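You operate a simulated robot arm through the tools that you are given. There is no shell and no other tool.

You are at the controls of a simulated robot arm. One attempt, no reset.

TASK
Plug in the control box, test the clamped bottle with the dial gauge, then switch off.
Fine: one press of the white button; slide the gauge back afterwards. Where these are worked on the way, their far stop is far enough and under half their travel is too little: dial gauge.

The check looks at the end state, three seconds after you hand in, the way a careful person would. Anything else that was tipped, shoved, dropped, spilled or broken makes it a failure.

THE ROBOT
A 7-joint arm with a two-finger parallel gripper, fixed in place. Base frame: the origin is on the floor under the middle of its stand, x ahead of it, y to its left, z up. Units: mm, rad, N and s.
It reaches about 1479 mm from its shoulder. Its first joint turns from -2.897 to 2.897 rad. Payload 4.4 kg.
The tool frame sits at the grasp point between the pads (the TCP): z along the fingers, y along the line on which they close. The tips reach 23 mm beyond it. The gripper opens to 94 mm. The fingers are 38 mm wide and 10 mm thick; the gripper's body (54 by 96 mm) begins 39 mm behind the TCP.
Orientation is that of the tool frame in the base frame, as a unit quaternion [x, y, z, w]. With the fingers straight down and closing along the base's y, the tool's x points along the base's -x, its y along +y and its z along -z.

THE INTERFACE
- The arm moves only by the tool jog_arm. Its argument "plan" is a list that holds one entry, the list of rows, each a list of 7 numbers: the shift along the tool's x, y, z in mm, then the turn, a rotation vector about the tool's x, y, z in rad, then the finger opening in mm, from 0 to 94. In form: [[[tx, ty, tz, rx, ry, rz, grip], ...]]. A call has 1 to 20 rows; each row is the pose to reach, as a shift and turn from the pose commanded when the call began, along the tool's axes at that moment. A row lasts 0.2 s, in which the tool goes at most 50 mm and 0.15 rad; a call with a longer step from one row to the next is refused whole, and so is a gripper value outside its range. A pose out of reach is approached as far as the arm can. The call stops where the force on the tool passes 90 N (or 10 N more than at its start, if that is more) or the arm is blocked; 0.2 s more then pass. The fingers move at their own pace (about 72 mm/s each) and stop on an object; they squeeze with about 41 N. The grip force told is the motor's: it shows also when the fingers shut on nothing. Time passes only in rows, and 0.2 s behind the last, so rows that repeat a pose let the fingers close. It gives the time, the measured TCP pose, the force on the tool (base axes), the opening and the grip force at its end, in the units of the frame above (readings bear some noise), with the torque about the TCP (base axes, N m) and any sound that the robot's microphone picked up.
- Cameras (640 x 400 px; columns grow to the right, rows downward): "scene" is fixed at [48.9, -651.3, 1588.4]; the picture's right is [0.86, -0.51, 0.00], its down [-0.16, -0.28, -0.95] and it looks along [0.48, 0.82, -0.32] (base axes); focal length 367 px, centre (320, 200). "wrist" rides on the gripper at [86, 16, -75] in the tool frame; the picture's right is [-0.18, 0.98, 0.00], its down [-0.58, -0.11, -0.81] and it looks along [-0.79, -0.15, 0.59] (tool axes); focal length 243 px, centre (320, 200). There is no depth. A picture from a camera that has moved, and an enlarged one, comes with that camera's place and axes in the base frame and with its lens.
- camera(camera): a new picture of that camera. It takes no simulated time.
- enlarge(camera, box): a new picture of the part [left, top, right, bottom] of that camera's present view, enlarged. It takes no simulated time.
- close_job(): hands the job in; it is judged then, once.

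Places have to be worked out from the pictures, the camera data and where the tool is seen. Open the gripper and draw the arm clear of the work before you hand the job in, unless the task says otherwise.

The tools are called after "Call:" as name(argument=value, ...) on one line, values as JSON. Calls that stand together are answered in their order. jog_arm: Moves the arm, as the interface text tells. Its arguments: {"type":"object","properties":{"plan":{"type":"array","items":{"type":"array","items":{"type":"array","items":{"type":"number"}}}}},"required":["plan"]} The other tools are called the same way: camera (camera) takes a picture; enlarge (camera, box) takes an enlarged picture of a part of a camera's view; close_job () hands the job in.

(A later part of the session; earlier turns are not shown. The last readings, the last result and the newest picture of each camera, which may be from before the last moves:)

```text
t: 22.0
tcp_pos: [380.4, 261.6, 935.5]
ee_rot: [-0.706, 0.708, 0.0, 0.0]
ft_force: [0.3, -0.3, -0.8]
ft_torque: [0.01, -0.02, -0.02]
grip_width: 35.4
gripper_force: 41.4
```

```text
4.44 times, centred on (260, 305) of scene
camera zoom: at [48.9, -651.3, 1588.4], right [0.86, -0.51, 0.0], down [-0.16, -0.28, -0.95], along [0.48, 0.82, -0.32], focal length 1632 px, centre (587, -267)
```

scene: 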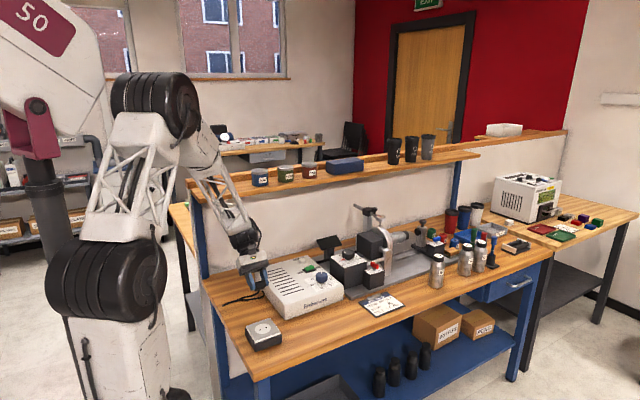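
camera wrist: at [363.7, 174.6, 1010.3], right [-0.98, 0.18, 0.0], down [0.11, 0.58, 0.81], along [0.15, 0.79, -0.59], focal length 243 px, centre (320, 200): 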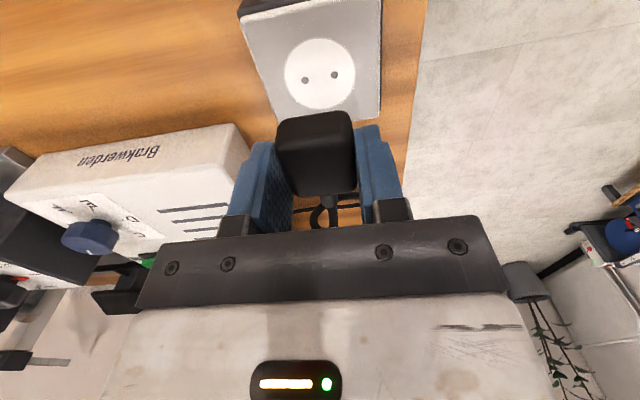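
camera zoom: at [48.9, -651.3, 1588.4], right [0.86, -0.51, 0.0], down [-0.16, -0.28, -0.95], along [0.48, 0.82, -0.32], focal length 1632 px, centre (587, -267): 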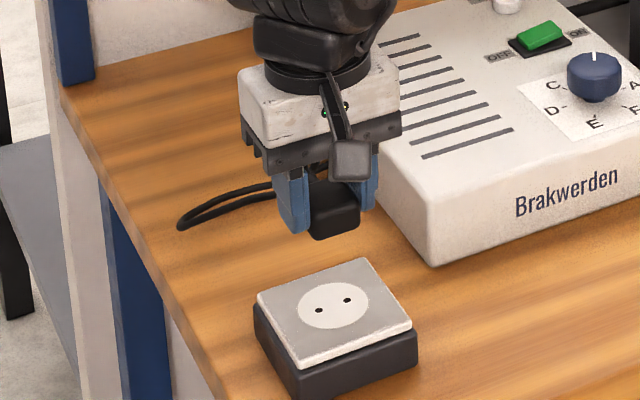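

The socket hole midpoint works out 3 mm nearer (−y) than the TCP axis, with socket top ≈ 846. I correct and lower until the plug hovers a few mm above the face, then check.

Call:
jog_arm(plan=[[[3.1, 0.3, 10, 0, 0, 0, 20], [3.1, 0.3, 25, 0, 0, 0, 20], [3.1, 0.3, 40, 0, 0, 0, 20], [3.1, 0.3, 50, 0, 0, 0, 20], [3.1, 0.3, 55, 0, 0, 0, 20], [3.1, 0.3, 55, 0, 0, 0, 20]]])

Call:
camera(camera="wrist")

Call:
enlarge(camera="wrist", box=[200, 20, 440, 220])

Call:
enlarge(camera="scene", box=[235, 295, 295, 345])

```text
t: 23.4
tcp_pos: [381.1, 256.7, 879.5]
ee_rot: [-0.707, 0.707, 0.0, 0.0]
ft_force: [0.2, 0.0, -1.2]
ft_torque: [-0.01, -0.01, -0.01]
grip_width: 35.3
gripper_force: 40.8
```

```text
taken
camera wrist: at [365.4, 169.5, 955.0], right [-0.98, 0.18, 0.0], down [0.11, 0.58, 0.81], along [0.15, 0.79, -0.59], focal length 243 px, centre (320, 200)
```

wrist: 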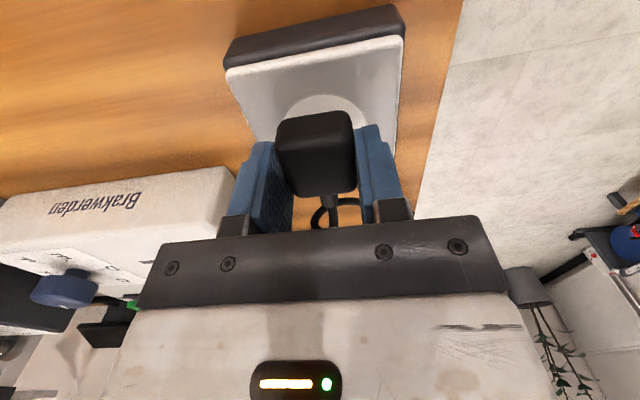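

```text
2.00 times, centred on (320, 120) of wrist
camera zoom: at [365.4, 169.5, 955.0], right [-0.98, 0.18, 0.0], down [0.11, 0.58, 0.81], along [0.15, 0.79, -0.59], focal length 485 px, centre (320, 360)
```

zoom: 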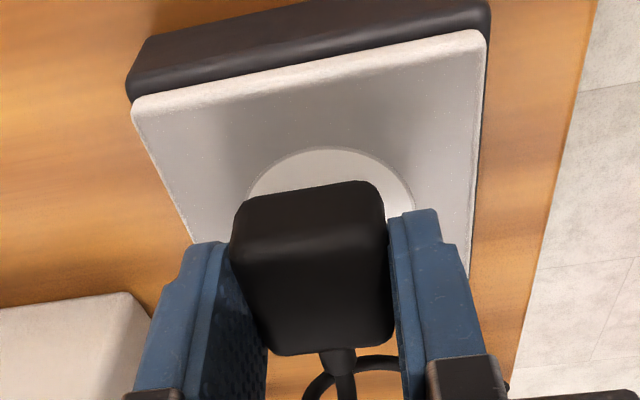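

```text
8.00 times, centred on (265, 320) of scene
camera zoom: at [48.9, -651.3, 1588.4], right [0.86, -0.51, 0.0], down [-0.16, -0.28, -0.95], along [0.48, 0.82, -0.32], focal length 2938 px, centre (760, -760)
```

zoom: 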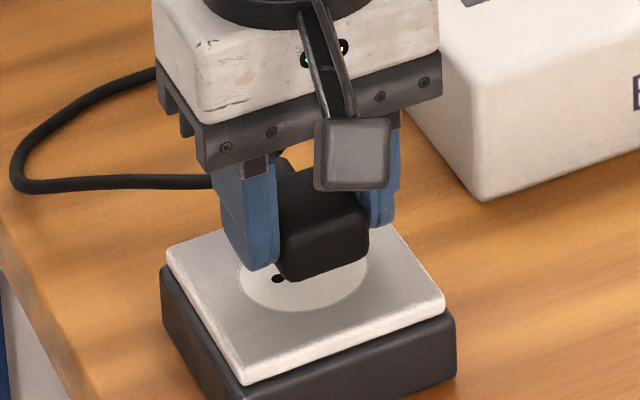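

The hover picture suggests the plug may be ~2–3 mm too far in +x. I zoom further to measure plate edges and disc against the plug.

Call:
enlarge(camera="wrist", box=[260, 80, 380, 155])

Call:
enlarge(camera="wrist", box=[210, 0, 290, 150])

Call:
enlarge(camera="wrist", box=[350, 0, 430, 150])

```text
5.33 times, centred on (320, 118) of wrist
camera zoom: at [365.4, 169.5, 955.0], right [-0.98, 0.18, 0.0], down [0.11, 0.58, 0.81], along [0.15, 0.79, -0.59], focal length 1294 px, centre (320, 640)
```

zoom: 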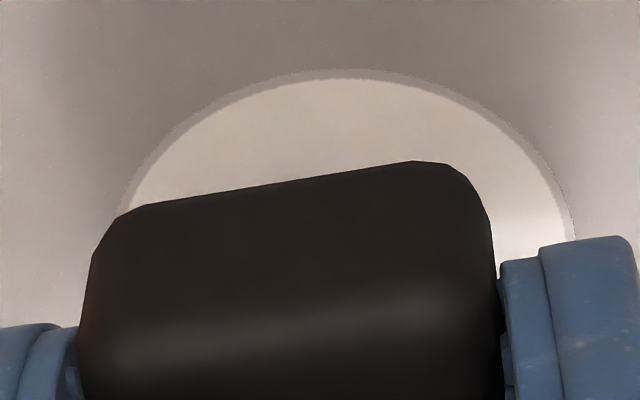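

```text
2.67 times, centred on (250, 75) of wrist
camera zoom: at [365.4, 169.5, 955.0], right [-0.98, 0.18, 0.0], down [0.11, 0.58, 0.81], along [0.15, 0.79, -0.59], focal length 647 px, centre (507, 533)
```

zoom: 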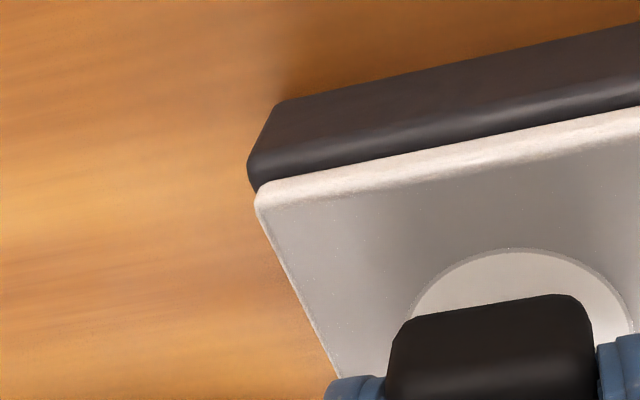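

```text
2.67 times, centred on (390, 75) of wrist
camera zoom: at [365.4, 169.5, 955.0], right [-0.98, 0.18, 0.0], down [0.11, 0.58, 0.81], along [0.15, 0.79, -0.59], focal length 647 px, centre (133, 533)
```

zoom: 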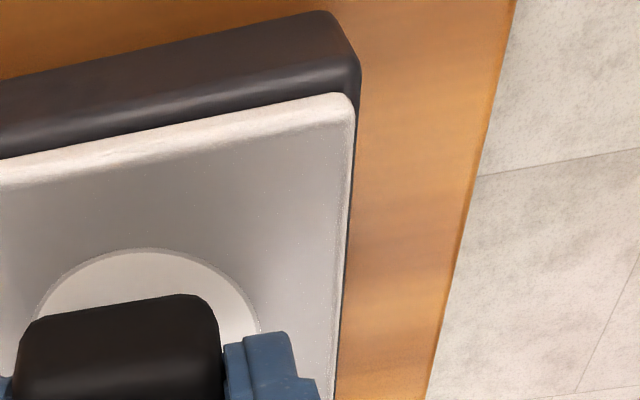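

Fitting the disc circle and plate edges gives the socket centre ~1.8 mm to −x and ~0.8 mm to +y of the plug. I correct and ease down toward contact.

Call:
jog_arm(plan=[[[-0.8, 1.8, 0, 0, 0, 0, 20], [-0.8, 1.8, 2, 0, 0, 0, 20], [-0.8, 1.8, 4, 0, 0, 0, 20], [-0.8, 1.8, 5, 0, 0, 0, 20], [-0.8, 1.8, 5, 0, 0, 0, 20]]])

Call:
enlarge(camera="wrist", box=[200, 20, 440, 220])

Call:
enlarge(camera="scene", box=[235, 295, 295, 345])

```text
t: 24.6
tcp_pos: [378.3, 255.8, 875.2]
ee_rot: [0.707, -0.707, 0.0, 0.0]
ft_force: [0.5, -0.7, -1.1]
ft_torque: [0.01, 0.01, -0.01]
grip_width: 35.3
gripper_force: 40.8
```

```text
2.00 times, centred on (320, 120) of wrist
camera zoom: at [362.6, 169.6, 950.9], right [-0.98, 0.18, 0.0], down [0.11, 0.58, 0.81], along [0.15, 0.79, -0.59], focal length 485 px, centre (320, 360)
```

zoom: 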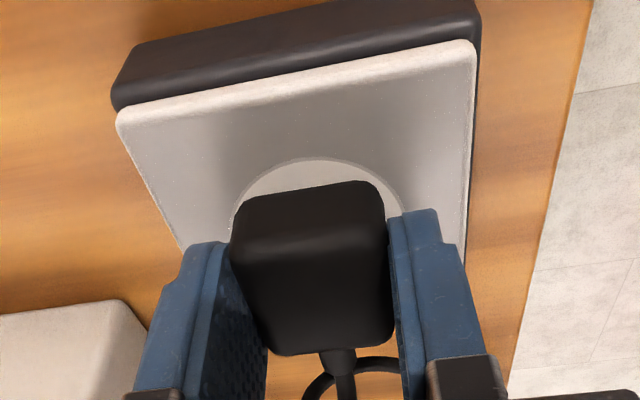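

```text
8.00 times, centred on (265, 320) of scene
camera zoom: at [48.9, -651.3, 1588.4], right [0.86, -0.51, 0.0], down [-0.16, -0.28, -0.95], along [0.48, 0.82, -0.32], focal length 2938 px, centre (760, -760)
```

zoom: 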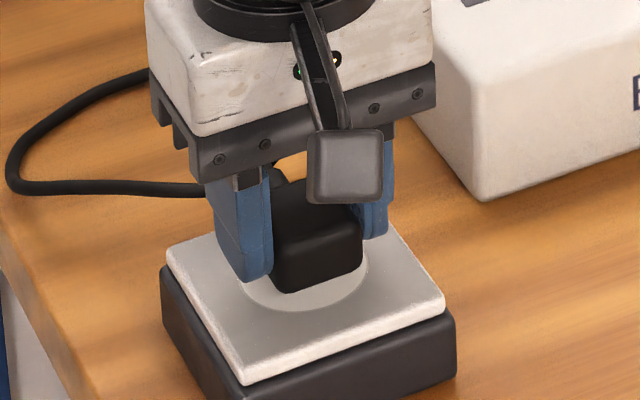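

Centred now (disc centre at 15.9/86.8 vs plug 16/86.5 in camera terms). I lower further in small steps watching the force.

Call:
jog_arm(plan=[[[0, 0, 1, 0, 0, 0, 20], [0, 0, 2, 0, 0, 0, 20], [0, 0, 3, 0, 0, 0, 20], [0, 0, 3, 0, 0, 0, 20]]])

Call:
enlarge(camera="scene", box=[235, 295, 295, 345])

```text
t: 25.6
tcp_pos: [379.3, 256.1, 873.4]
ee_rot: [-0.707, 0.707, 0.0, -0.001]
ft_force: [0.4, 0.6, -0.5]
ft_torque: [-0.04, -0.01, -0.02]
grip_width: 35.2
gripper_force: 41.1
```

```text
8.00 times, centred on (265, 320) of scene
camera zoom: at [48.9, -651.3, 1588.4], right [0.86, -0.51, 0.0], down [-0.16, -0.28, -0.95], along [0.48, 0.82, -0.32], focal length 2938 px, centre (760, -760)
```

zoom: 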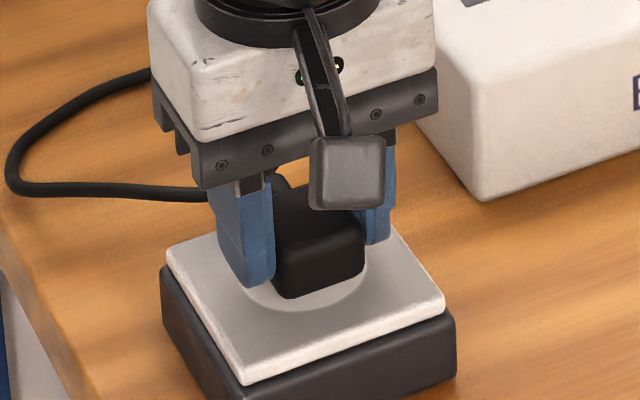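

No contact yet; I continue down in 1 mm steps.

Call:
jog_arm(plan=[[[0, 0, 1, 0, 0, 0, 20], [0, 0, 2, 0, 0, 0, 20], [0, 0, 3, 0, 0, 0, 20], [0, 0, 3, 0, 0, 0, 20]]])

Call:
enlarge(camera="scene", box=[235, 295, 295, 345])

Call:
enlarge(camera="wrist", box=[200, 20, 440, 220])

```text
t: 26.6
tcp_pos: [378.9, 257.7, 870.1]
ee_rot: [-0.707, 0.708, 0.0, 0.0]
ft_force: [0.2, 0.4, -0.7]
ft_torque: [0.02, 0.02, 0.0]
grip_width: 35.2
gripper_force: 41.3
```

```text
8.00 times, centred on (265, 320) of scene
camera zoom: at [48.9, -651.3, 1588.4], right [0.86, -0.51, 0.0], down [-0.16, -0.28, -0.95], along [0.48, 0.82, -0.32], focal length 2938 px, centre (760, -760)
```

zoom: 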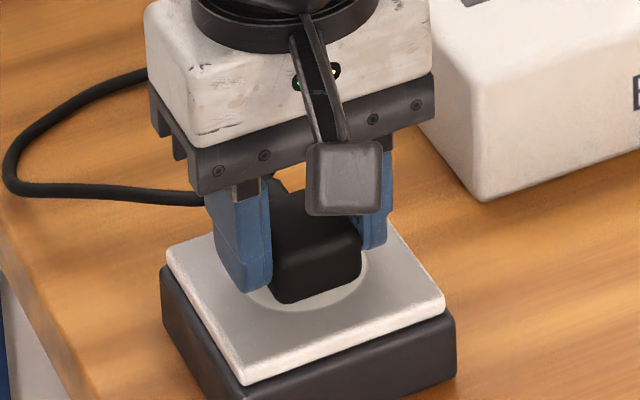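

```text
2.00 times, centred on (320, 120) of wrist
camera zoom: at [362.2, 170.3, 945.7], right [-0.98, 0.18, 0.0], down [0.11, 0.58, 0.81], along [0.15, 0.79, -0.59], focal length 485 px, centre (320, 360)
```

zoom: 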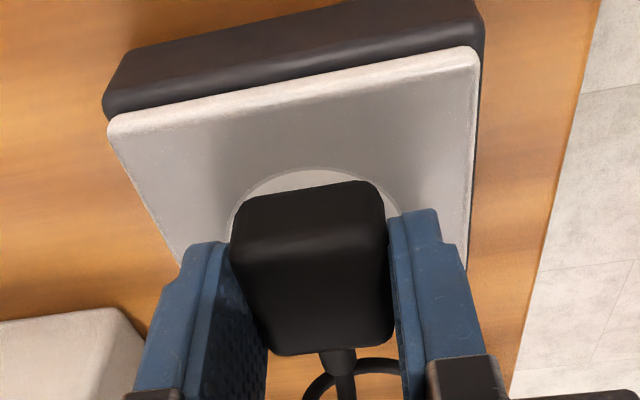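

Still free, so a couple more mm of gap; I continue stepping down gently.

Call:
jog_arm(plan=[[[0, 0, 1, 0, 0, 0, 20], [0, 0, 1, 0, 0, 0, 20], [0, 0, 2, 0, 0, 0, 20], [0, 0, 2, 0, 0, 0, 20], [0, 0, 2, 0, 0, 0, 20]]])

Call:
enlarge(camera="scene", box=[235, 295, 295, 345])

```text
t: 27.8
tcp_pos: [379.6, 256.5, 868.8]
ee_rot: [-0.707, 0.707, 0.0, 0.0]
ft_force: [0.1, -0.9, -1.6]
ft_torque: [0.01, 0.03, -0.02]
grip_width: 35.3
gripper_force: 41.3
```

```text
8.00 times, centred on (265, 320) of scene
camera zoom: at [48.9, -651.3, 1588.4], right [0.86, -0.51, 0.0], down [-0.16, -0.28, -0.95], along [0.48, 0.82, -0.32], focal length 2938 px, centre (760, -760)
```

zoom: 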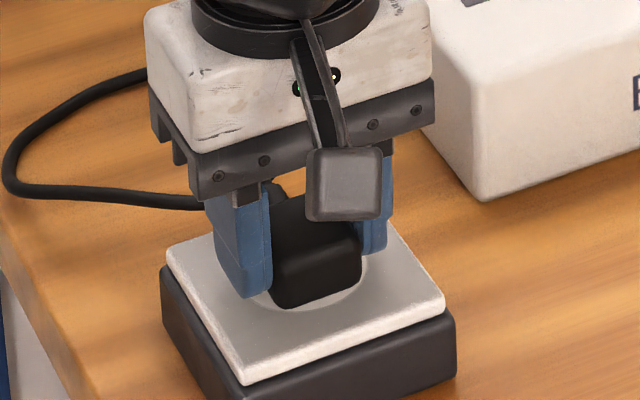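

Call:
jog_arm(plan=[[[0, 0, 1, 0, 0, 0, 20], [0, 0, 1, 0, 0, 0, 20], [0, 0, 2, 0, 0, 0, 20], [0, 0, 2, 0, 0, 0, 20], [0, 0, 2, 0, 0, 0, 20]]])

Call:
enlarge(camera="scene", box=[235, 295, 295, 345])

Call:
enlarge(camera="wrist", box=[200, 20, 440, 220])

```text
t: 29.0
tcp_pos: [378.3, 257.7, 866.6]
ee_rot: [-0.707, 0.707, -0.001, 0.0]
ft_force: [-2.3, -2.3, 13.1]
ft_torque: [-0.35, 0.06, -0.04]
grip_width: 35.2
gripper_force: 41.7
```

```text
8.00 times, centred on (265, 320) of scene
camera zoom: at [48.9, -651.3, 1588.4], right [0.86, -0.51, 0.0], down [-0.16, -0.28, -0.95], along [0.48, 0.82, -0.32], focal length 2938 px, centre (760, -760)
```

zoom: 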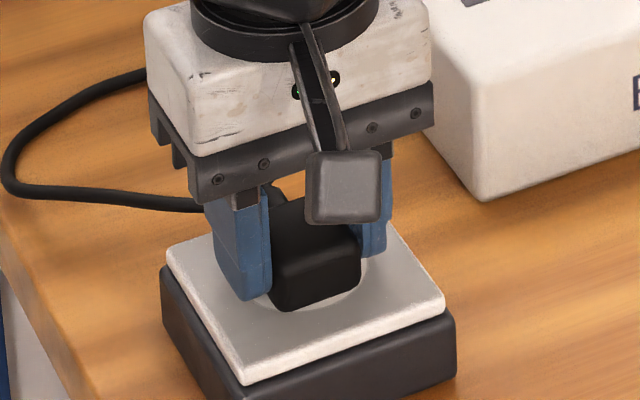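

```text
2.00 times, centred on (320, 120) of wrist
camera zoom: at [361.9, 170.6, 941.9], right [-0.98, 0.18, 0.0], down [0.11, 0.58, 0.81], along [0.15, 0.79, -0.59], focal length 485 px, centre (320, 360)
```

zoom: 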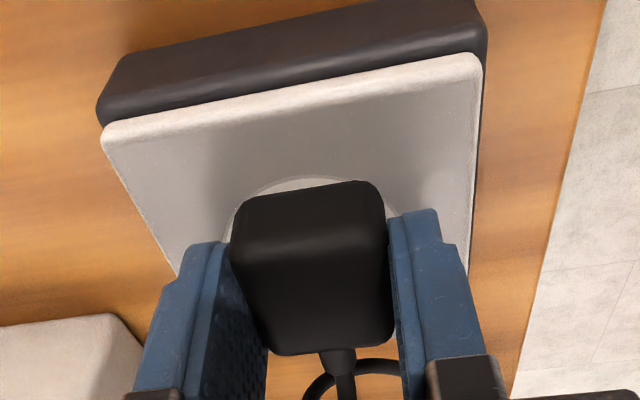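

Contact: +13 N upward, plug bottom on the socket face and centred within ~1 mm. I press a little more firmly to seat it and listen for a click.

Call:
jog_arm(plan=[[[0, 0, 1, 0, 0, 0, 20], [0, 0, 2, 0, 0, 0, 20], [0, 0, 3, 0, 0, 0, 20], [0, 0, 3, 0, 0, 0, 20]]])

Call:
enlarge(camera="scene", box=[235, 295, 295, 345])

```text
t: 30.0
tcp_pos: [378.2, 256.4, 864.3]
ee_rot: [0.707, -0.707, 0.001, -0.001]
ft_force: [-14.9, 4.5, 58.6]
ft_torque: [0.06, 0.35, -0.02]
grip_width: 35.0
gripper_force: 40.7
```

```text
8.00 times, centred on (265, 320) of scene
camera zoom: at [48.9, -651.3, 1588.4], right [0.86, -0.51, 0.0], down [-0.16, -0.28, -0.95], along [0.48, 0.82, -0.32], focal length 2938 px, centre (760, -760)
```

zoom: 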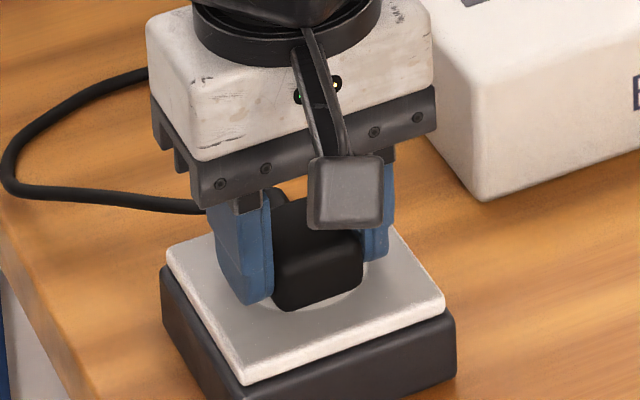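

Pressing gives 58 N with no click; re-solving the geometry with the actual contact plane shows the plug is ~3 mm too far forward (−y) and ~1 mm in −x. I lift off a few mm and shift accordingly.

Call:
jog_arm(plan=[[[0, 0, -3, 0, 0, 0, 20], [0, 0, -9, 0, 0, 0, 20], [-1.6, -0.6, -12, 0, 0, 0, 20], [-3.3, -1.3, -12, 0, 0, 0, 20], [-3.3, -1.3, -12, 0, 0, 0, 20]]])

Call:
enlarge(camera="scene", box=[235, 295, 295, 345])

Call:
enlarge(camera="wrist", box=[200, 20, 440, 220])

Call:
enlarge(camera="wrist", box=[250, 70, 400, 170])

```text
t: 31.2
tcp_pos: [382.1, 260.3, 874.9]
ee_rot: [-0.707, 0.708, 0.001, 0.0]
ft_force: [0.4, -0.8, -0.6]
ft_torque: [0.0, -0.01, 0.01]
grip_width: 35.4
gripper_force: 41.3
```

```text
8.00 times, centred on (265, 320) of scene
camera zoom: at [48.9, -651.3, 1588.4], right [0.86, -0.51, 0.0], down [-0.16, -0.28, -0.95], along [0.48, 0.82, -0.32], focal length 2938 px, centre (760, -760)
```

zoom: 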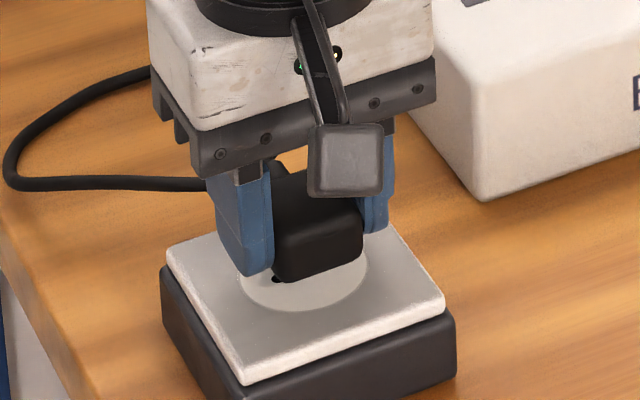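

```text
2.00 times, centred on (320, 120) of wrist
camera zoom: at [364.6, 173.9, 949.9], right [-0.98, 0.18, 0.0], down [0.11, 0.58, 0.81], along [0.15, 0.79, -0.59], focal length 485 px, centre (320, 360)
```

zoom: 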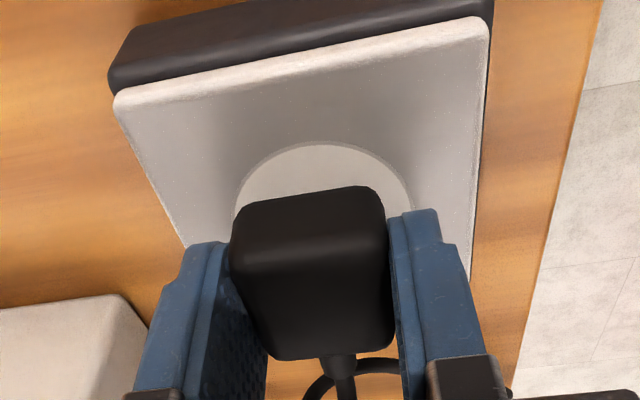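

```text
4.00 times, centred on (325, 120) of wrist
camera zoom: at [364.6, 173.9, 949.9], right [-0.98, 0.18, 0.0], down [0.11, 0.58, 0.81], along [0.15, 0.79, -0.59], focal length 970 px, centre (300, 520)
```

zoom: 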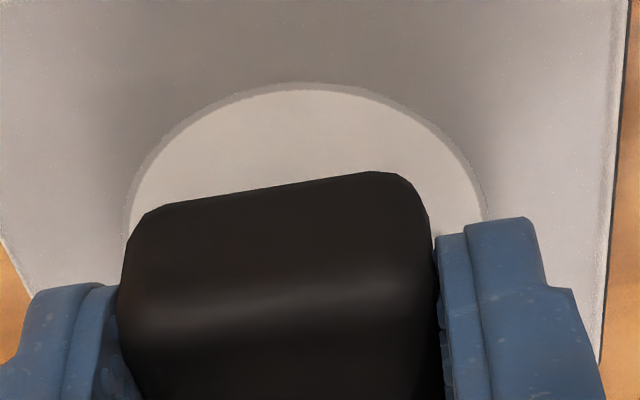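

Scene and wrist views now agree the plug footprint is centred on the socket disc to within ~1 mm. I nudge 0.5 mm in −x and lower again.

Call:
jog_arm(plan=[[[0, 0.5, 2, 0, 0, 0, 20], [0, 0.5, 4, 0, 0, 0, 20], [0, 0.5, 6, 0, 0, 0, 20], [0, 0.5, 7, 0, 0, 0, 20], [0, 0.5, 8, 0, 0, 0, 20], [0, 0.5, 9, 0, 0, 0, 20], [0, 0.5, 9, 0, 0, 0, 20]]])

Call:
enlarge(camera="scene", box=[235, 295, 295, 345])

Call:
enlarge(camera="wrist", box=[250, 70, 400, 170])

```text
t: 32.8
tcp_pos: [381.3, 260.8, 866.8]
ee_rot: [0.707, -0.707, 0.0, 0.0]
ft_force: [0.0, -0.2, -0.5]
ft_torque: [-0.02, 0.01, -0.01]
grip_width: 35.2
gripper_force: 40.5
```

```text
8.00 times, centred on (265, 320) of scene
camera zoom: at [48.9, -651.3, 1588.4], right [0.86, -0.51, 0.0], down [-0.16, -0.28, -0.95], along [0.48, 0.82, -0.32], focal length 2938 px, centre (760, -760)
```

zoom: 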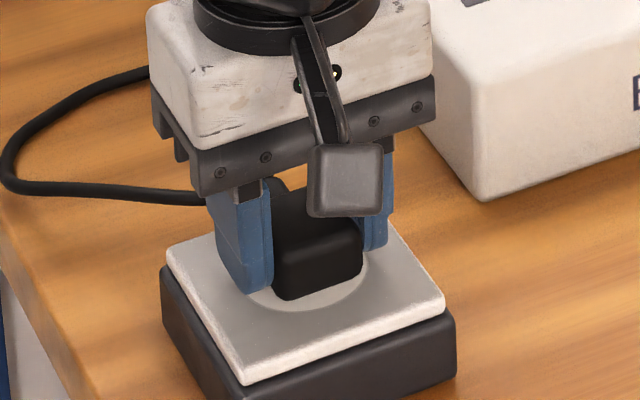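

```text
4.00 times, centred on (325, 120) of wrist
camera zoom: at [364.1, 174.0, 941.9], right [-0.98, 0.18, 0.0], down [0.11, 0.58, 0.81], along [0.15, 0.79, -0.59], focal length 970 px, centre (300, 520)
```

zoom: 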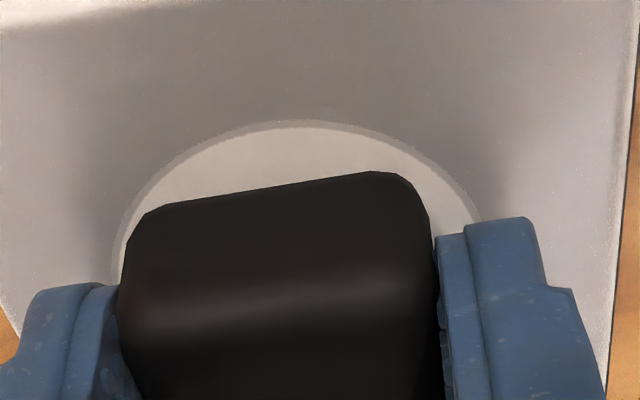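

Good centring; a few more slow millimetres to contact.

Call:
jog_arm(plan=[[[0, 0, 1, 0, 0, 0, 20], [0, 0, 1, 0, 0, 0, 20], [0, 0, 2, 0, 0, 0, 20], [0, 0, 2, 0, 0, 0, 20], [0, 0, 3, 0, 0, 0, 20], [0, 0, 3, 0, 0, 0, 20]]])

Call:
enlarge(camera="scene", box=[235, 295, 295, 345])

Call:
enlarge(camera="wrist", box=[250, 70, 400, 170])

```text
t: 34.2
tcp_pos: [379.9, 260.3, 864.5]
ee_rot: [-0.707, 0.708, 0.0, 0.001]
ft_force: [-49.3, 29.6, 49.9]
ft_torque: [0.27, 1.02, -0.26]
grip_width: 35.4
gripper_force: 40.7
heard: snap
```

```text
8.00 times, centred on (265, 320) of scene
camera zoom: at [48.9, -651.3, 1588.4], right [0.86, -0.51, 0.0], down [-0.16, -0.28, -0.95], along [0.48, 0.82, -0.32], focal length 2938 px, centre (760, -760)
```

zoom: 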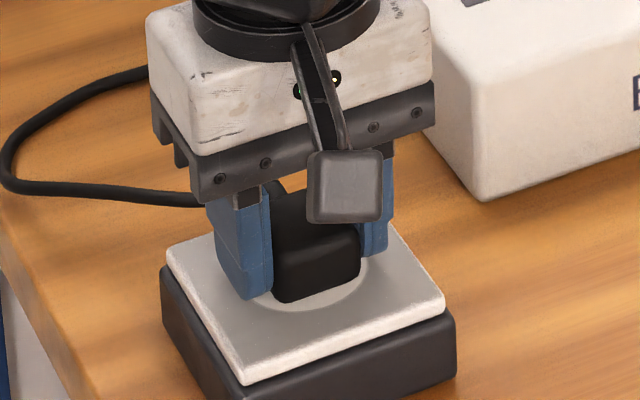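

```text
4.00 times, centred on (325, 120) of wrist
camera zoom: at [363.8, 174.0, 939.4], right [-0.98, 0.18, 0.0], down [0.11, 0.58, 0.81], along [0.15, 0.79, -0.59], focal length 970 px, centre (300, 520)
```

zoom: 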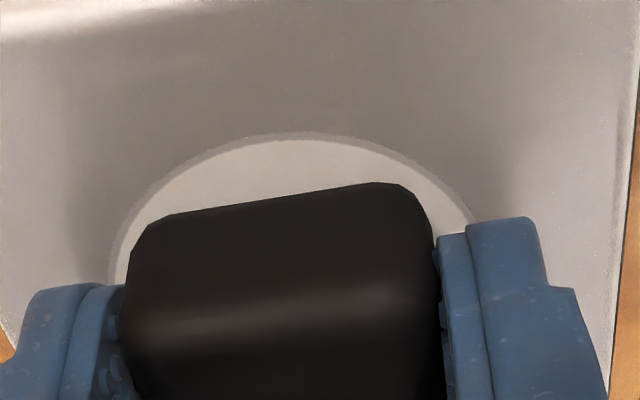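

"Snap" heard: the plug latched into the socket. I open the fingers in place, then withdraw straight up.

Call:
jog_arm(plan=[[[0, 0, 0, 0, 0, 0, 50], [0, 0, 0, 0, 0, 0, 60], [0, 0, 0, 0, 0, 0, 60], [0, 0, -15, 0, 0, 0, 60], [0, 0, -40, 0, 0, 0, 60], [0, 0, -80, 0, 0, 0, 60], [0, 0, -120, 0, 0, 0, 60], [0, 0, -120, 0, 0, 0, 60]]])

Call:
camera(camera="wrist")

Call:
enlarge(camera="scene", box=[220, 250, 350, 350])

```text
t: 36.0
tcp_pos: [380.8, 261.8, 984.7]
ee_rot: [-0.707, 0.708, 0.0, 0.0]
ft_force: [-0.4, -0.6, -0.2]
ft_torque: [0.0, 0.0, 0.01]
grip_width: 60.1
gripper_force: 0.1
```

```text
taken
camera wrist: at [364.5, 175.5, 1059.1], right [-0.98, 0.18, 0.0], down [0.11, 0.58, 0.81], along [0.15, 0.79, -0.59], focal length 243 px, centre (320, 200)
```

wrist: 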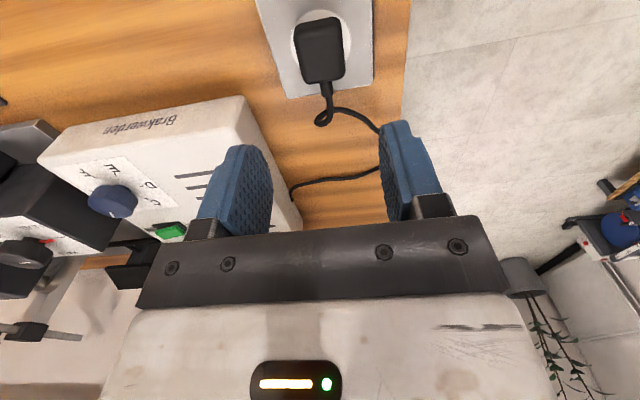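

```text
4.00 times, centred on (285, 300) of scene
camera zoom: at [48.9, -651.3, 1588.4], right [0.86, -0.51, 0.0], down [-0.16, -0.28, -0.95], along [0.48, 0.82, -0.32], focal length 1469 px, centre (460, -200)
```

zoom: 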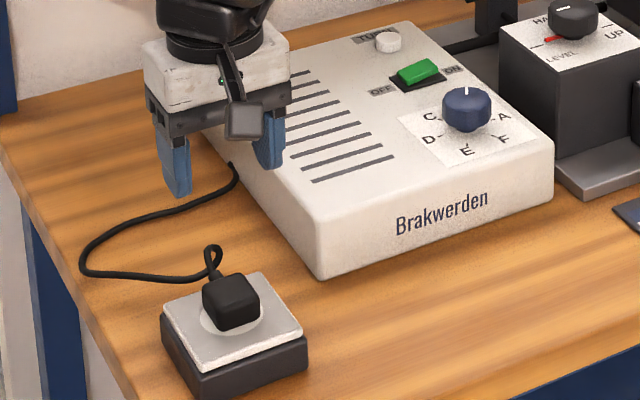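

The plug is seated on the socket. Next I survey the fixture: rise and move right to look at the tilt knob, lock lever, gauge and bottle from the front.

Call:
jog_arm(plan=[[[0, 0, -45, 0, 0, 0, 60], [0, 0, -90, 0, 0, 0, 60], [8, -40, -110, 0, 0, 0, 60], [16, -80, -130, 0, 0, 0, 60], [24, -120, -140, 0, 0, 0, 60], [32, -160, -150, 0, 0, 0, 60], [40, -200, -150, 0, 0, 0, 60], [48, -240, -150, 0, 0, 0, 60], [56, -280, -150, 0, 0, 0, 60], [64, -320, -150, 0, 0, 0, 60], [72, -360, -150, 0, 0, 0, 60], [80, -400, -150, 0, 0, 0, 60], [80, -400, -150, 0, 0, 0, 60]]])

Call:
camera(camera="wrist")

Call:
enlarge(camera="wrist", box=[180, 0, 420, 150])

Call:
enlarge(camera="wrist", box=[0, 0, 240, 240])

Call:
enlarge(camera="wrist", box=[400, 0, 640, 240])

```text
t: 38.8
tcp_pos: [779.5, 179.5, 1133.0]
ee_rot: [0.707, -0.707, 0.0, 0.0]
ft_force: [0.4, -0.3, 0.7]
ft_torque: [-0.05, -0.01, 0.0]
grip_width: 60.0
gripper_force: 0.1
```

```text
taken
camera wrist: at [762.2, 93.6, 1208.7], right [-0.98, 0.18, 0.0], down [0.11, 0.58, 0.81], along [0.15, 0.79, -0.59], focal length 243 px, centre (320, 200)
```

wrist: 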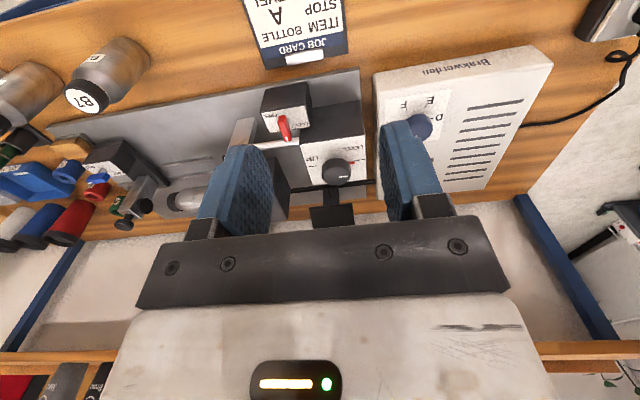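

```text
2.67 times, centred on (300, 75) of wrist
camera zoom: at [762.2, 93.6, 1208.7], right [-0.98, 0.18, 0.0], down [0.11, 0.58, 0.81], along [0.15, 0.79, -0.59], focal length 647 px, centre (373, 533)
```

zoom: 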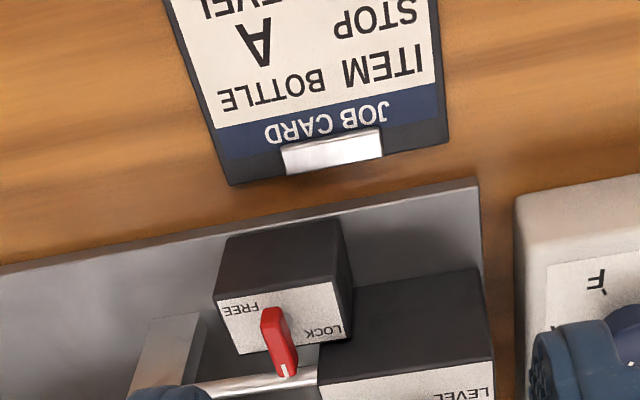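

```text
1.67 times, centred on (120, 120) of wrist
camera zoom: at [762.2, 93.6, 1208.7], right [-0.98, 0.18, 0.0], down [0.11, 0.58, 0.81], along [0.15, 0.79, -0.59], focal length 404 px, centre (653, 333)
```

zoom: 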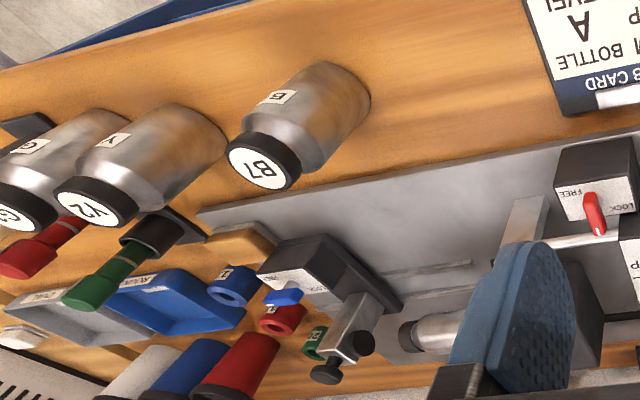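

```text
1.67 times, centred on (520, 120) of wrist
camera zoom: at [762.2, 93.6, 1208.7], right [-0.98, 0.18, 0.0], down [0.11, 0.58, 0.81], along [0.15, 0.79, -0.59], focal length 404 px, centre (-13, 333)
```

zoom: 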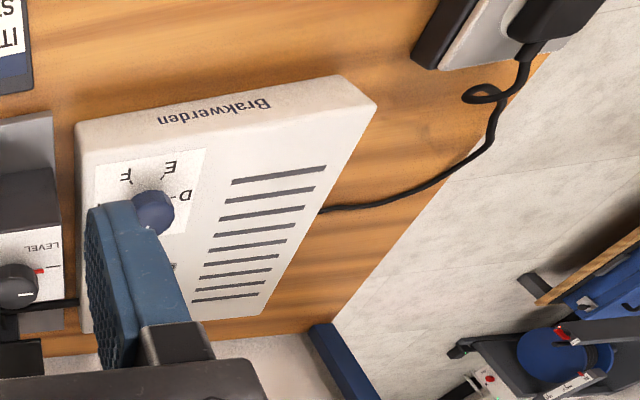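

I need a clearer angle on the fixture: I raise and shift right with the fingers fully open so the fixture sits between them in view.

Call:
jog_arm(plan=[[[-10, -20, -15, 0, 0, 0, 94], [-20, -40, -30, 0, 0, 0, 94], [-30, -60, -45, 0, 0, 0, 94], [-40, -80, -60, 0, 0, 0, 94], [-50, -100, -70, 0, 0, 0, 94], [-56, -110, -80, 0, 0, 0, 94], [-56, -110, -80, 0, 0, 0, 94]]])

Call:
camera(camera="wrist")

Call:
enlarge(camera="wrist", box=[220, 40, 420, 200])

Call:
enlarge(camera="wrist", box=[340, 40, 500, 140])

```text
t: 40.4
tcp_pos: [890.8, 235.7, 1212.5]
ee_rot: [0.707, -0.707, 0.0, -0.001]
ft_force: [0.4, -0.4, 0.7]
ft_torque: [-0.02, 0.02, 0.01]
grip_width: 94.1
gripper_force: 0.0
```

```text
taken
camera wrist: at [873.9, 148.3, 1288.3], right [-0.98, 0.18, 0.0], down [0.11, 0.58, 0.81], along [0.15, 0.79, -0.59], focal length 243 px, centre (320, 200)
```

wrist: 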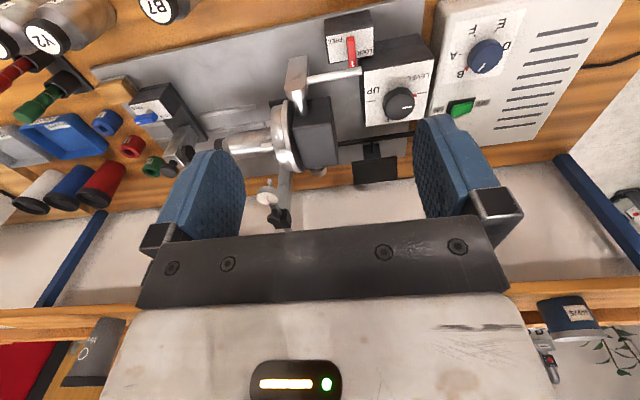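

```text
2.50 times, centred on (320, 120) of wrist
camera zoom: at [873.9, 148.3, 1288.3], right [-0.98, 0.18, 0.0], down [0.11, 0.58, 0.81], along [0.15, 0.79, -0.59], focal length 606 px, centre (320, 400)
```

zoom: 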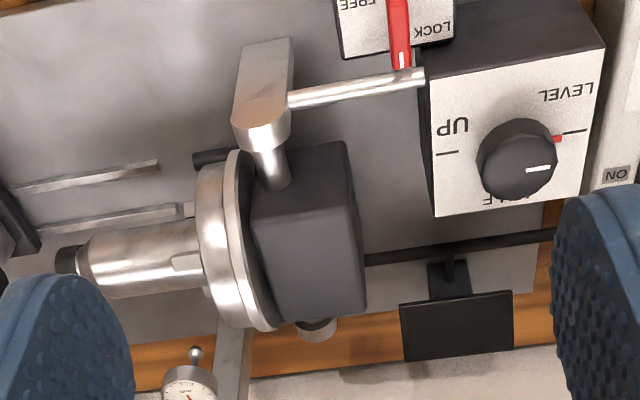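

```text
4.00 times, centred on (420, 90) of wrist
camera zoom: at [873.9, 148.3, 1288.3], right [-0.98, 0.18, 0.0], down [0.11, 0.58, 0.81], along [0.15, 0.79, -0.59], focal length 970 px, centre (-80, 640)
```

zoom: 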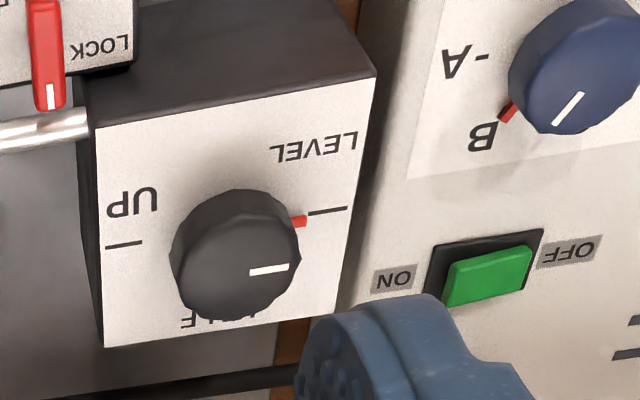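

The bottle axis is level along x at about y≈422, z≈928; gauge at about (1030, 480, 1020) slides along y. Selector is at B (card says A), tilt pointer is at LEVEL. I move nearly above the red lever to read its state.

Call:
jog_arm(plan=[[[-15, 10, 20, 0, 0, 0, 94], [-30, 15, 40, 0, 0, 0, 94], [-45, 20, 60, 0, 0, 0, 94], [-60, 20, 80, 0, 0, 0, 94], [-70, 20, 90, 0, 0, 0, 94], [-70, 20, 90, 0, 0, 0, 94]]])

Call:
camera(camera="wrist")

Call:
enlarge(camera="wrist", box=[260, 0, 420, 100])

Call:
enlarge(camera="wrist", box=[120, 0, 320, 220])

```text
t: 41.8
tcp_pos: [871.5, 305.5, 1121.1]
ee_rot: [-0.706, 0.708, 0.0, 0.0]
ft_force: [-0.9, 0.5, -0.8]
ft_torque: [0.03, 0.01, 0.02]
grip_width: 94.3
gripper_force: 0.1
```

```text
taken
camera wrist: at [854.1, 218.9, 1197.5], right [-0.98, 0.19, 0.0], down [0.11, 0.58, 0.81], along [0.15, 0.79, -0.59], focal length 243 px, centre (320, 200)
```

wrist: 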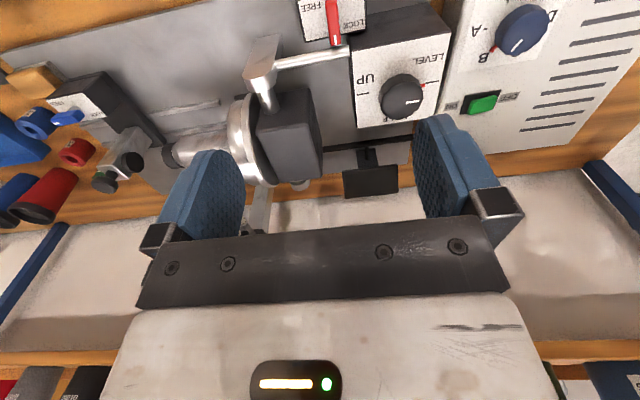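

```text
4.00 times, centred on (340, 50) of wrist
camera zoom: at [854.1, 218.9, 1197.5], right [-0.98, 0.19, 0.0], down [0.11, 0.58, 0.81], along [0.15, 0.79, -0.59], focal length 970 px, centre (240, 800)
```

zoom: 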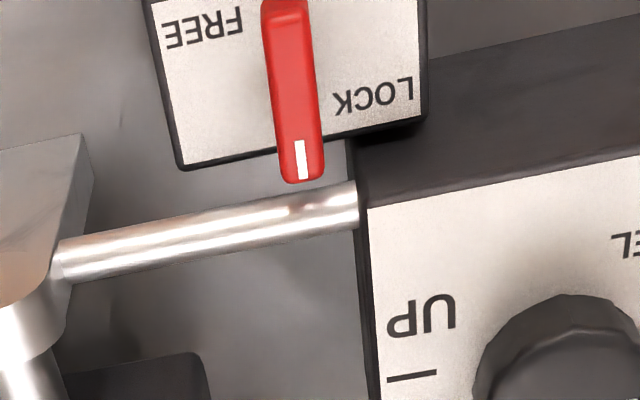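

```text
1.82 times, centred on (220, 110) of wrist
camera zoom: at [854.1, 218.9, 1197.5], right [-0.98, 0.19, 0.0], down [0.11, 0.58, 0.81], along [0.15, 0.79, -0.59], focal length 441 px, centre (502, 364)
```

zoom: 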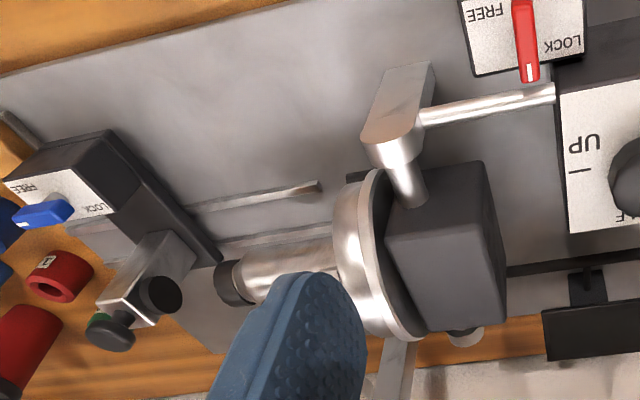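

The red lever reads LOCK (its two states are 90° apart; blue tailstock lever sits at FREE) and the tilt pointer is at LEVEL, so only the selector (B→A) needs changing. I move over the selector knob at about (657, 363), going sideways first and then down.

Call:
jog_arm(plan=[[[-10, 40, 0, 0, 0, 0, 80], [-20, 80, 0, 0, 0, 0, 80], [-30, 120, 0, 0, 0, 0, 80], [-40, 160, 0, 0, 0, 0, 80], [-50, 195, 20, 0, 0, 0, 80], [-57, 213.8, 60, 0, 0, 0, 80], [-57, 213.8, 100, 0, 0, 0, 80], [-57, 213.8, 133, 0, 0, 0, 80], [-57, 213.8, 133, 0, 0, 0, 80]]])

Call:
camera(camera="wrist")

Call:
enlarge(camera="wrist", box=[240, 0, 400, 120])

Call:
enlarge(camera="wrist", box=[220, 100, 420, 240])

```text
t: 43.8
tcp_pos: [656.0, 361.9, 988.5]
ee_rot: [0.707, -0.707, 0.001, 0.0]
ft_force: [-0.8, -0.4, 0.3]
ft_torque: [-0.04, 0.0, -0.01]
grip_width: 80.2
gripper_force: 0.1
```

```text
taken
camera wrist: at [638.2, 275.4, 1063.7], right [-0.98, 0.18, 0.0], down [0.11, 0.58, 0.81], along [0.15, 0.79, -0.59], focal length 243 px, centre (320, 200)
```

wrist: 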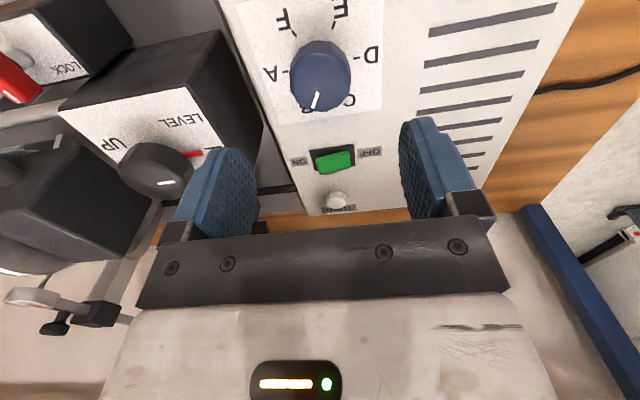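

```text
3.33 times, centred on (320, 60) of wrist
camera zoom: at [638.2, 275.4, 1063.7], right [-0.98, 0.18, 0.0], down [0.11, 0.58, 0.81], along [0.15, 0.79, -0.59], focal length 809 px, centre (320, 667)
```

zoom: 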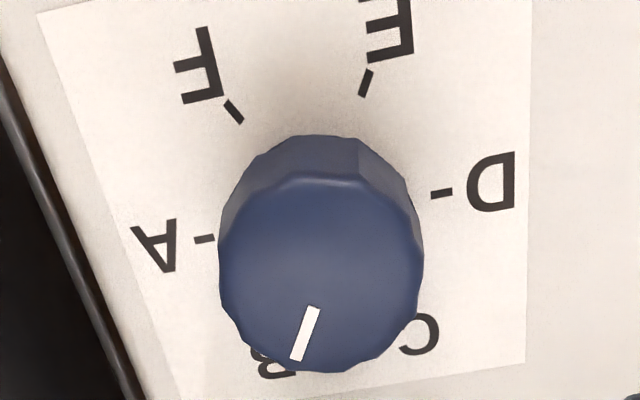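

```text
2.86 times, centred on (320, 170) of wrist
camera zoom: at [638.2, 275.4, 1063.7], right [-0.98, 0.18, 0.0], down [0.11, 0.58, 0.81], along [0.15, 0.79, -0.59], focal length 693 px, centre (320, 286)
```

zoom: 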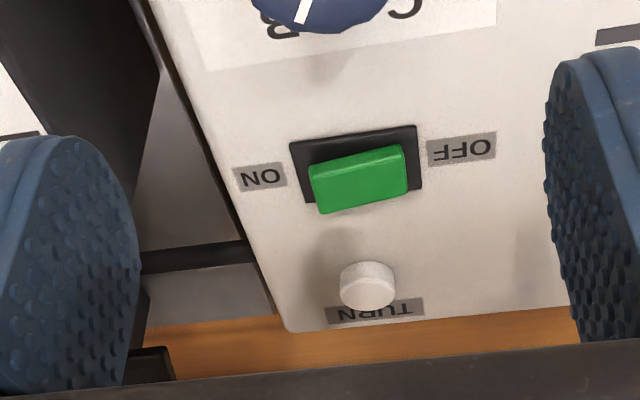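

The knob centre appears ~0.6 mm in +x and ~4 mm in +y of my axis. I correct and descend 45 mm for a second look to fix its height.

Call:
jog_arm(plan=[[[-3, -0.6, 15, 0, 0, 0, 80], [-3, -0.6, 30, 0, 0, 0, 80], [-3, -0.6, 45, 0, 0, 0, 80], [-3, -0.6, 45, 0, 0, 0, 80]]])

Call:
camera(camera="wrist")

Call:
enlarge(camera="wrist", box=[240, 40, 400, 160])

```text
t: 44.8
tcp_pos: [657.6, 367.7, 944.3]
ee_rot: [-0.707, 0.707, 0.001, 0.001]
ft_force: [-0.3, 0.1, 0.2]
ft_torque: [0.0, 0.02, 0.01]
grip_width: 80.1
gripper_force: 0.1
```

```text
taken
camera wrist: at [640.8, 280.3, 1018.7], right [-0.98, 0.18, 0.0], down [0.11, 0.58, 0.81], along [0.15, 0.79, -0.59], focal length 243 px, centre (320, 200)
```

wrist: 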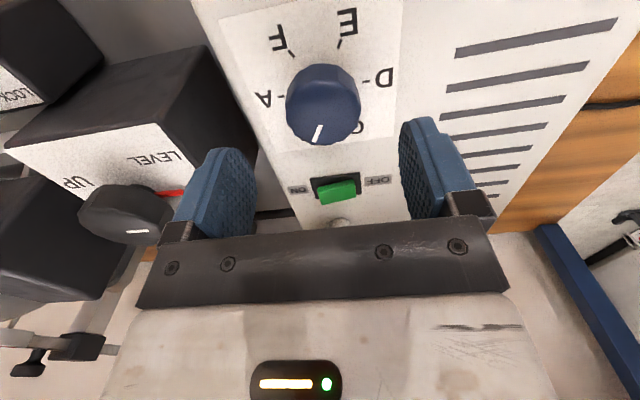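

```text
3.33 times, centred on (320, 100) of wrist
camera zoom: at [640.8, 280.3, 1018.7], right [-0.98, 0.18, 0.0], down [0.11, 0.58, 0.81], along [0.15, 0.79, -0.59], focal length 809 px, centre (320, 533)
```

zoom: 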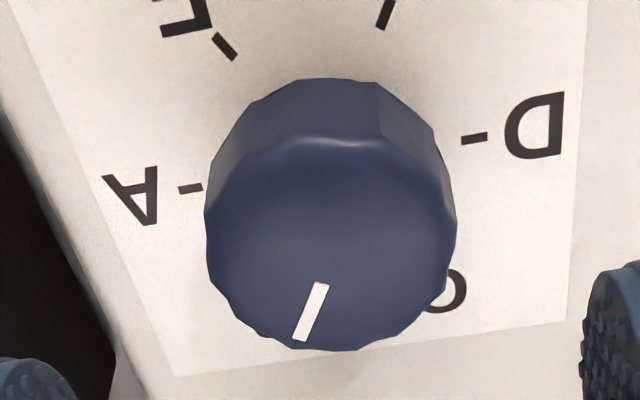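

Tick marks confirm stops every 60° (B at +60°, A at 0° i.e. pointing +x); label plane z≈868, knob top ≈894. I correct by (−2, −1.7) mm and descend around the knob, fingers open.

Call:
jog_arm(plan=[[[1.7, 2, 10, 0, 0, 0, 80], [1.7, 2, 22, 0, 0, 0, 80], [1.7, 2, 34, 0, 0, 0, 80], [1.7, 2, 44, 0, 0, 0, 80], [1.7, 2, 49, 0, 0, 0, 80], [1.7, 2, 49, 0, 0, 0, 80]]])

Call:
camera(camera="wrist")

Call:
enlarge(camera="wrist", box=[200, 60, 440, 220])

Call:
enlarge(camera="scene", box=[260, 220, 380, 300])

```text
t: 46.2
tcp_pos: [655.1, 364.0, 898.5]
ee_rot: [-0.707, 0.707, 0.001, 0.0]
ft_force: [0.0, 0.1, -0.6]
ft_torque: [-0.01, 0.03, -0.01]
grip_width: 80.0
gripper_force: 0.0
```

```text
taken
camera wrist: at [637.7, 277.8, 973.4], right [-0.98, 0.18, 0.0], down [0.11, 0.58, 0.81], along [0.15, 0.79, -0.59], focal length 243 px, centre (320, 200)
```

wrist: 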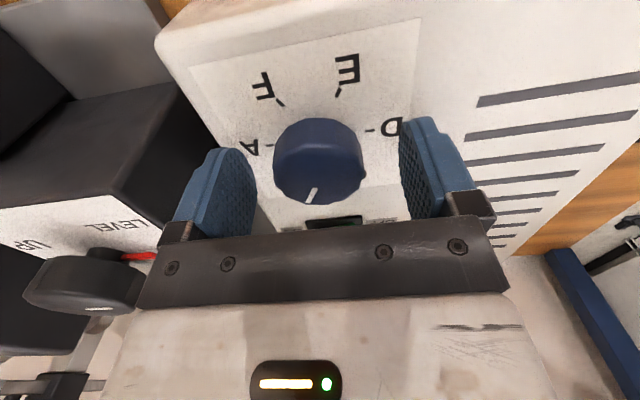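

```text
2.50 times, centred on (320, 140) of wrist
camera zoom: at [637.7, 277.8, 973.4], right [-0.98, 0.18, 0.0], down [0.11, 0.58, 0.81], along [0.15, 0.79, -0.59], focal length 606 px, centre (320, 350)
```

zoom: 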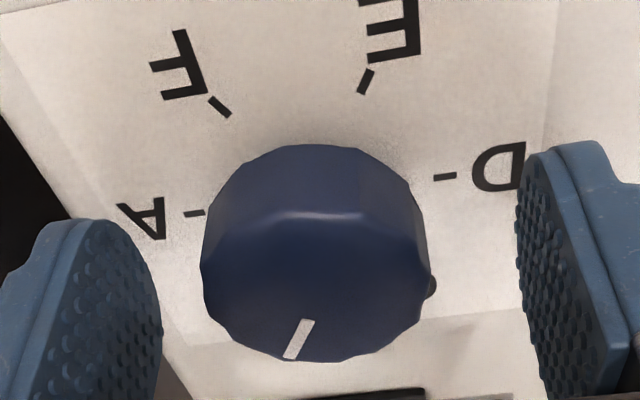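

```text
5.00 times, centred on (320, 260) of scene
camera zoom: at [48.9, -651.3, 1588.4], right [0.86, -0.51, 0.0], down [-0.16, -0.28, -0.95], along [0.48, 0.82, -0.32], focal length 1836 px, centre (320, -100)
```

zoom: 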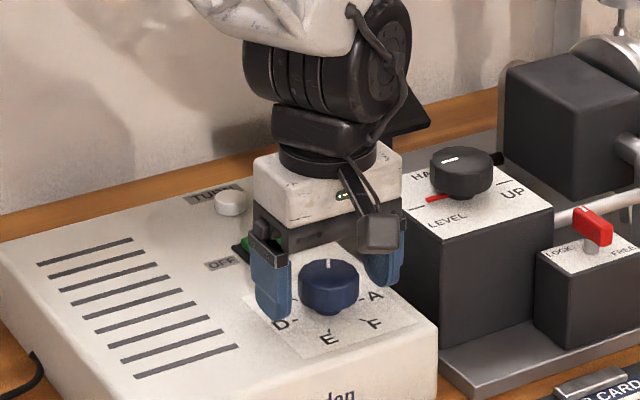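

Knob is centred between the fingers (offset ~1 mm). I go 4 mm lower and close on it.

Call:
jog_arm(plan=[[[0, -1.0, 2, 0, 0, 0, 80], [0, -1.0, 4, 0, 0, 0, 80], [0, -1.0, 4, 0, 0, 0, 60], [0, -1.0, 4, 0, 0, 0, 45], [0, -1.0, 4, 0, 0, 0, 35], [0, -1.0, 4, 0, 0, 0, 35]]])

Call:
enlarge(camera="wrist", box=[200, 60, 440, 220])

```text
t: 47.6
tcp_pos: [655.5, 364.2, 893.9]
ee_rot: [-0.707, 0.707, 0.0, 0.0]
ft_force: [-14.3, -1.9, 4.5]
ft_torque: [-0.04, 0.26, 0.03]
grip_width: 43.3
gripper_force: 44.9
```

```text
2.50 times, centred on (320, 140) of wrist
camera zoom: at [638.8, 277.6, 968.5], right [-0.98, 0.18, 0.0], down [0.11, 0.58, 0.81], along [0.15, 0.79, -0.59], focal length 606 px, centre (320, 350)
```

zoom: 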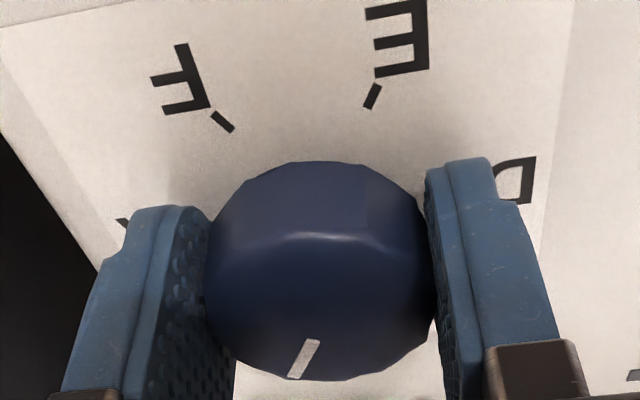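

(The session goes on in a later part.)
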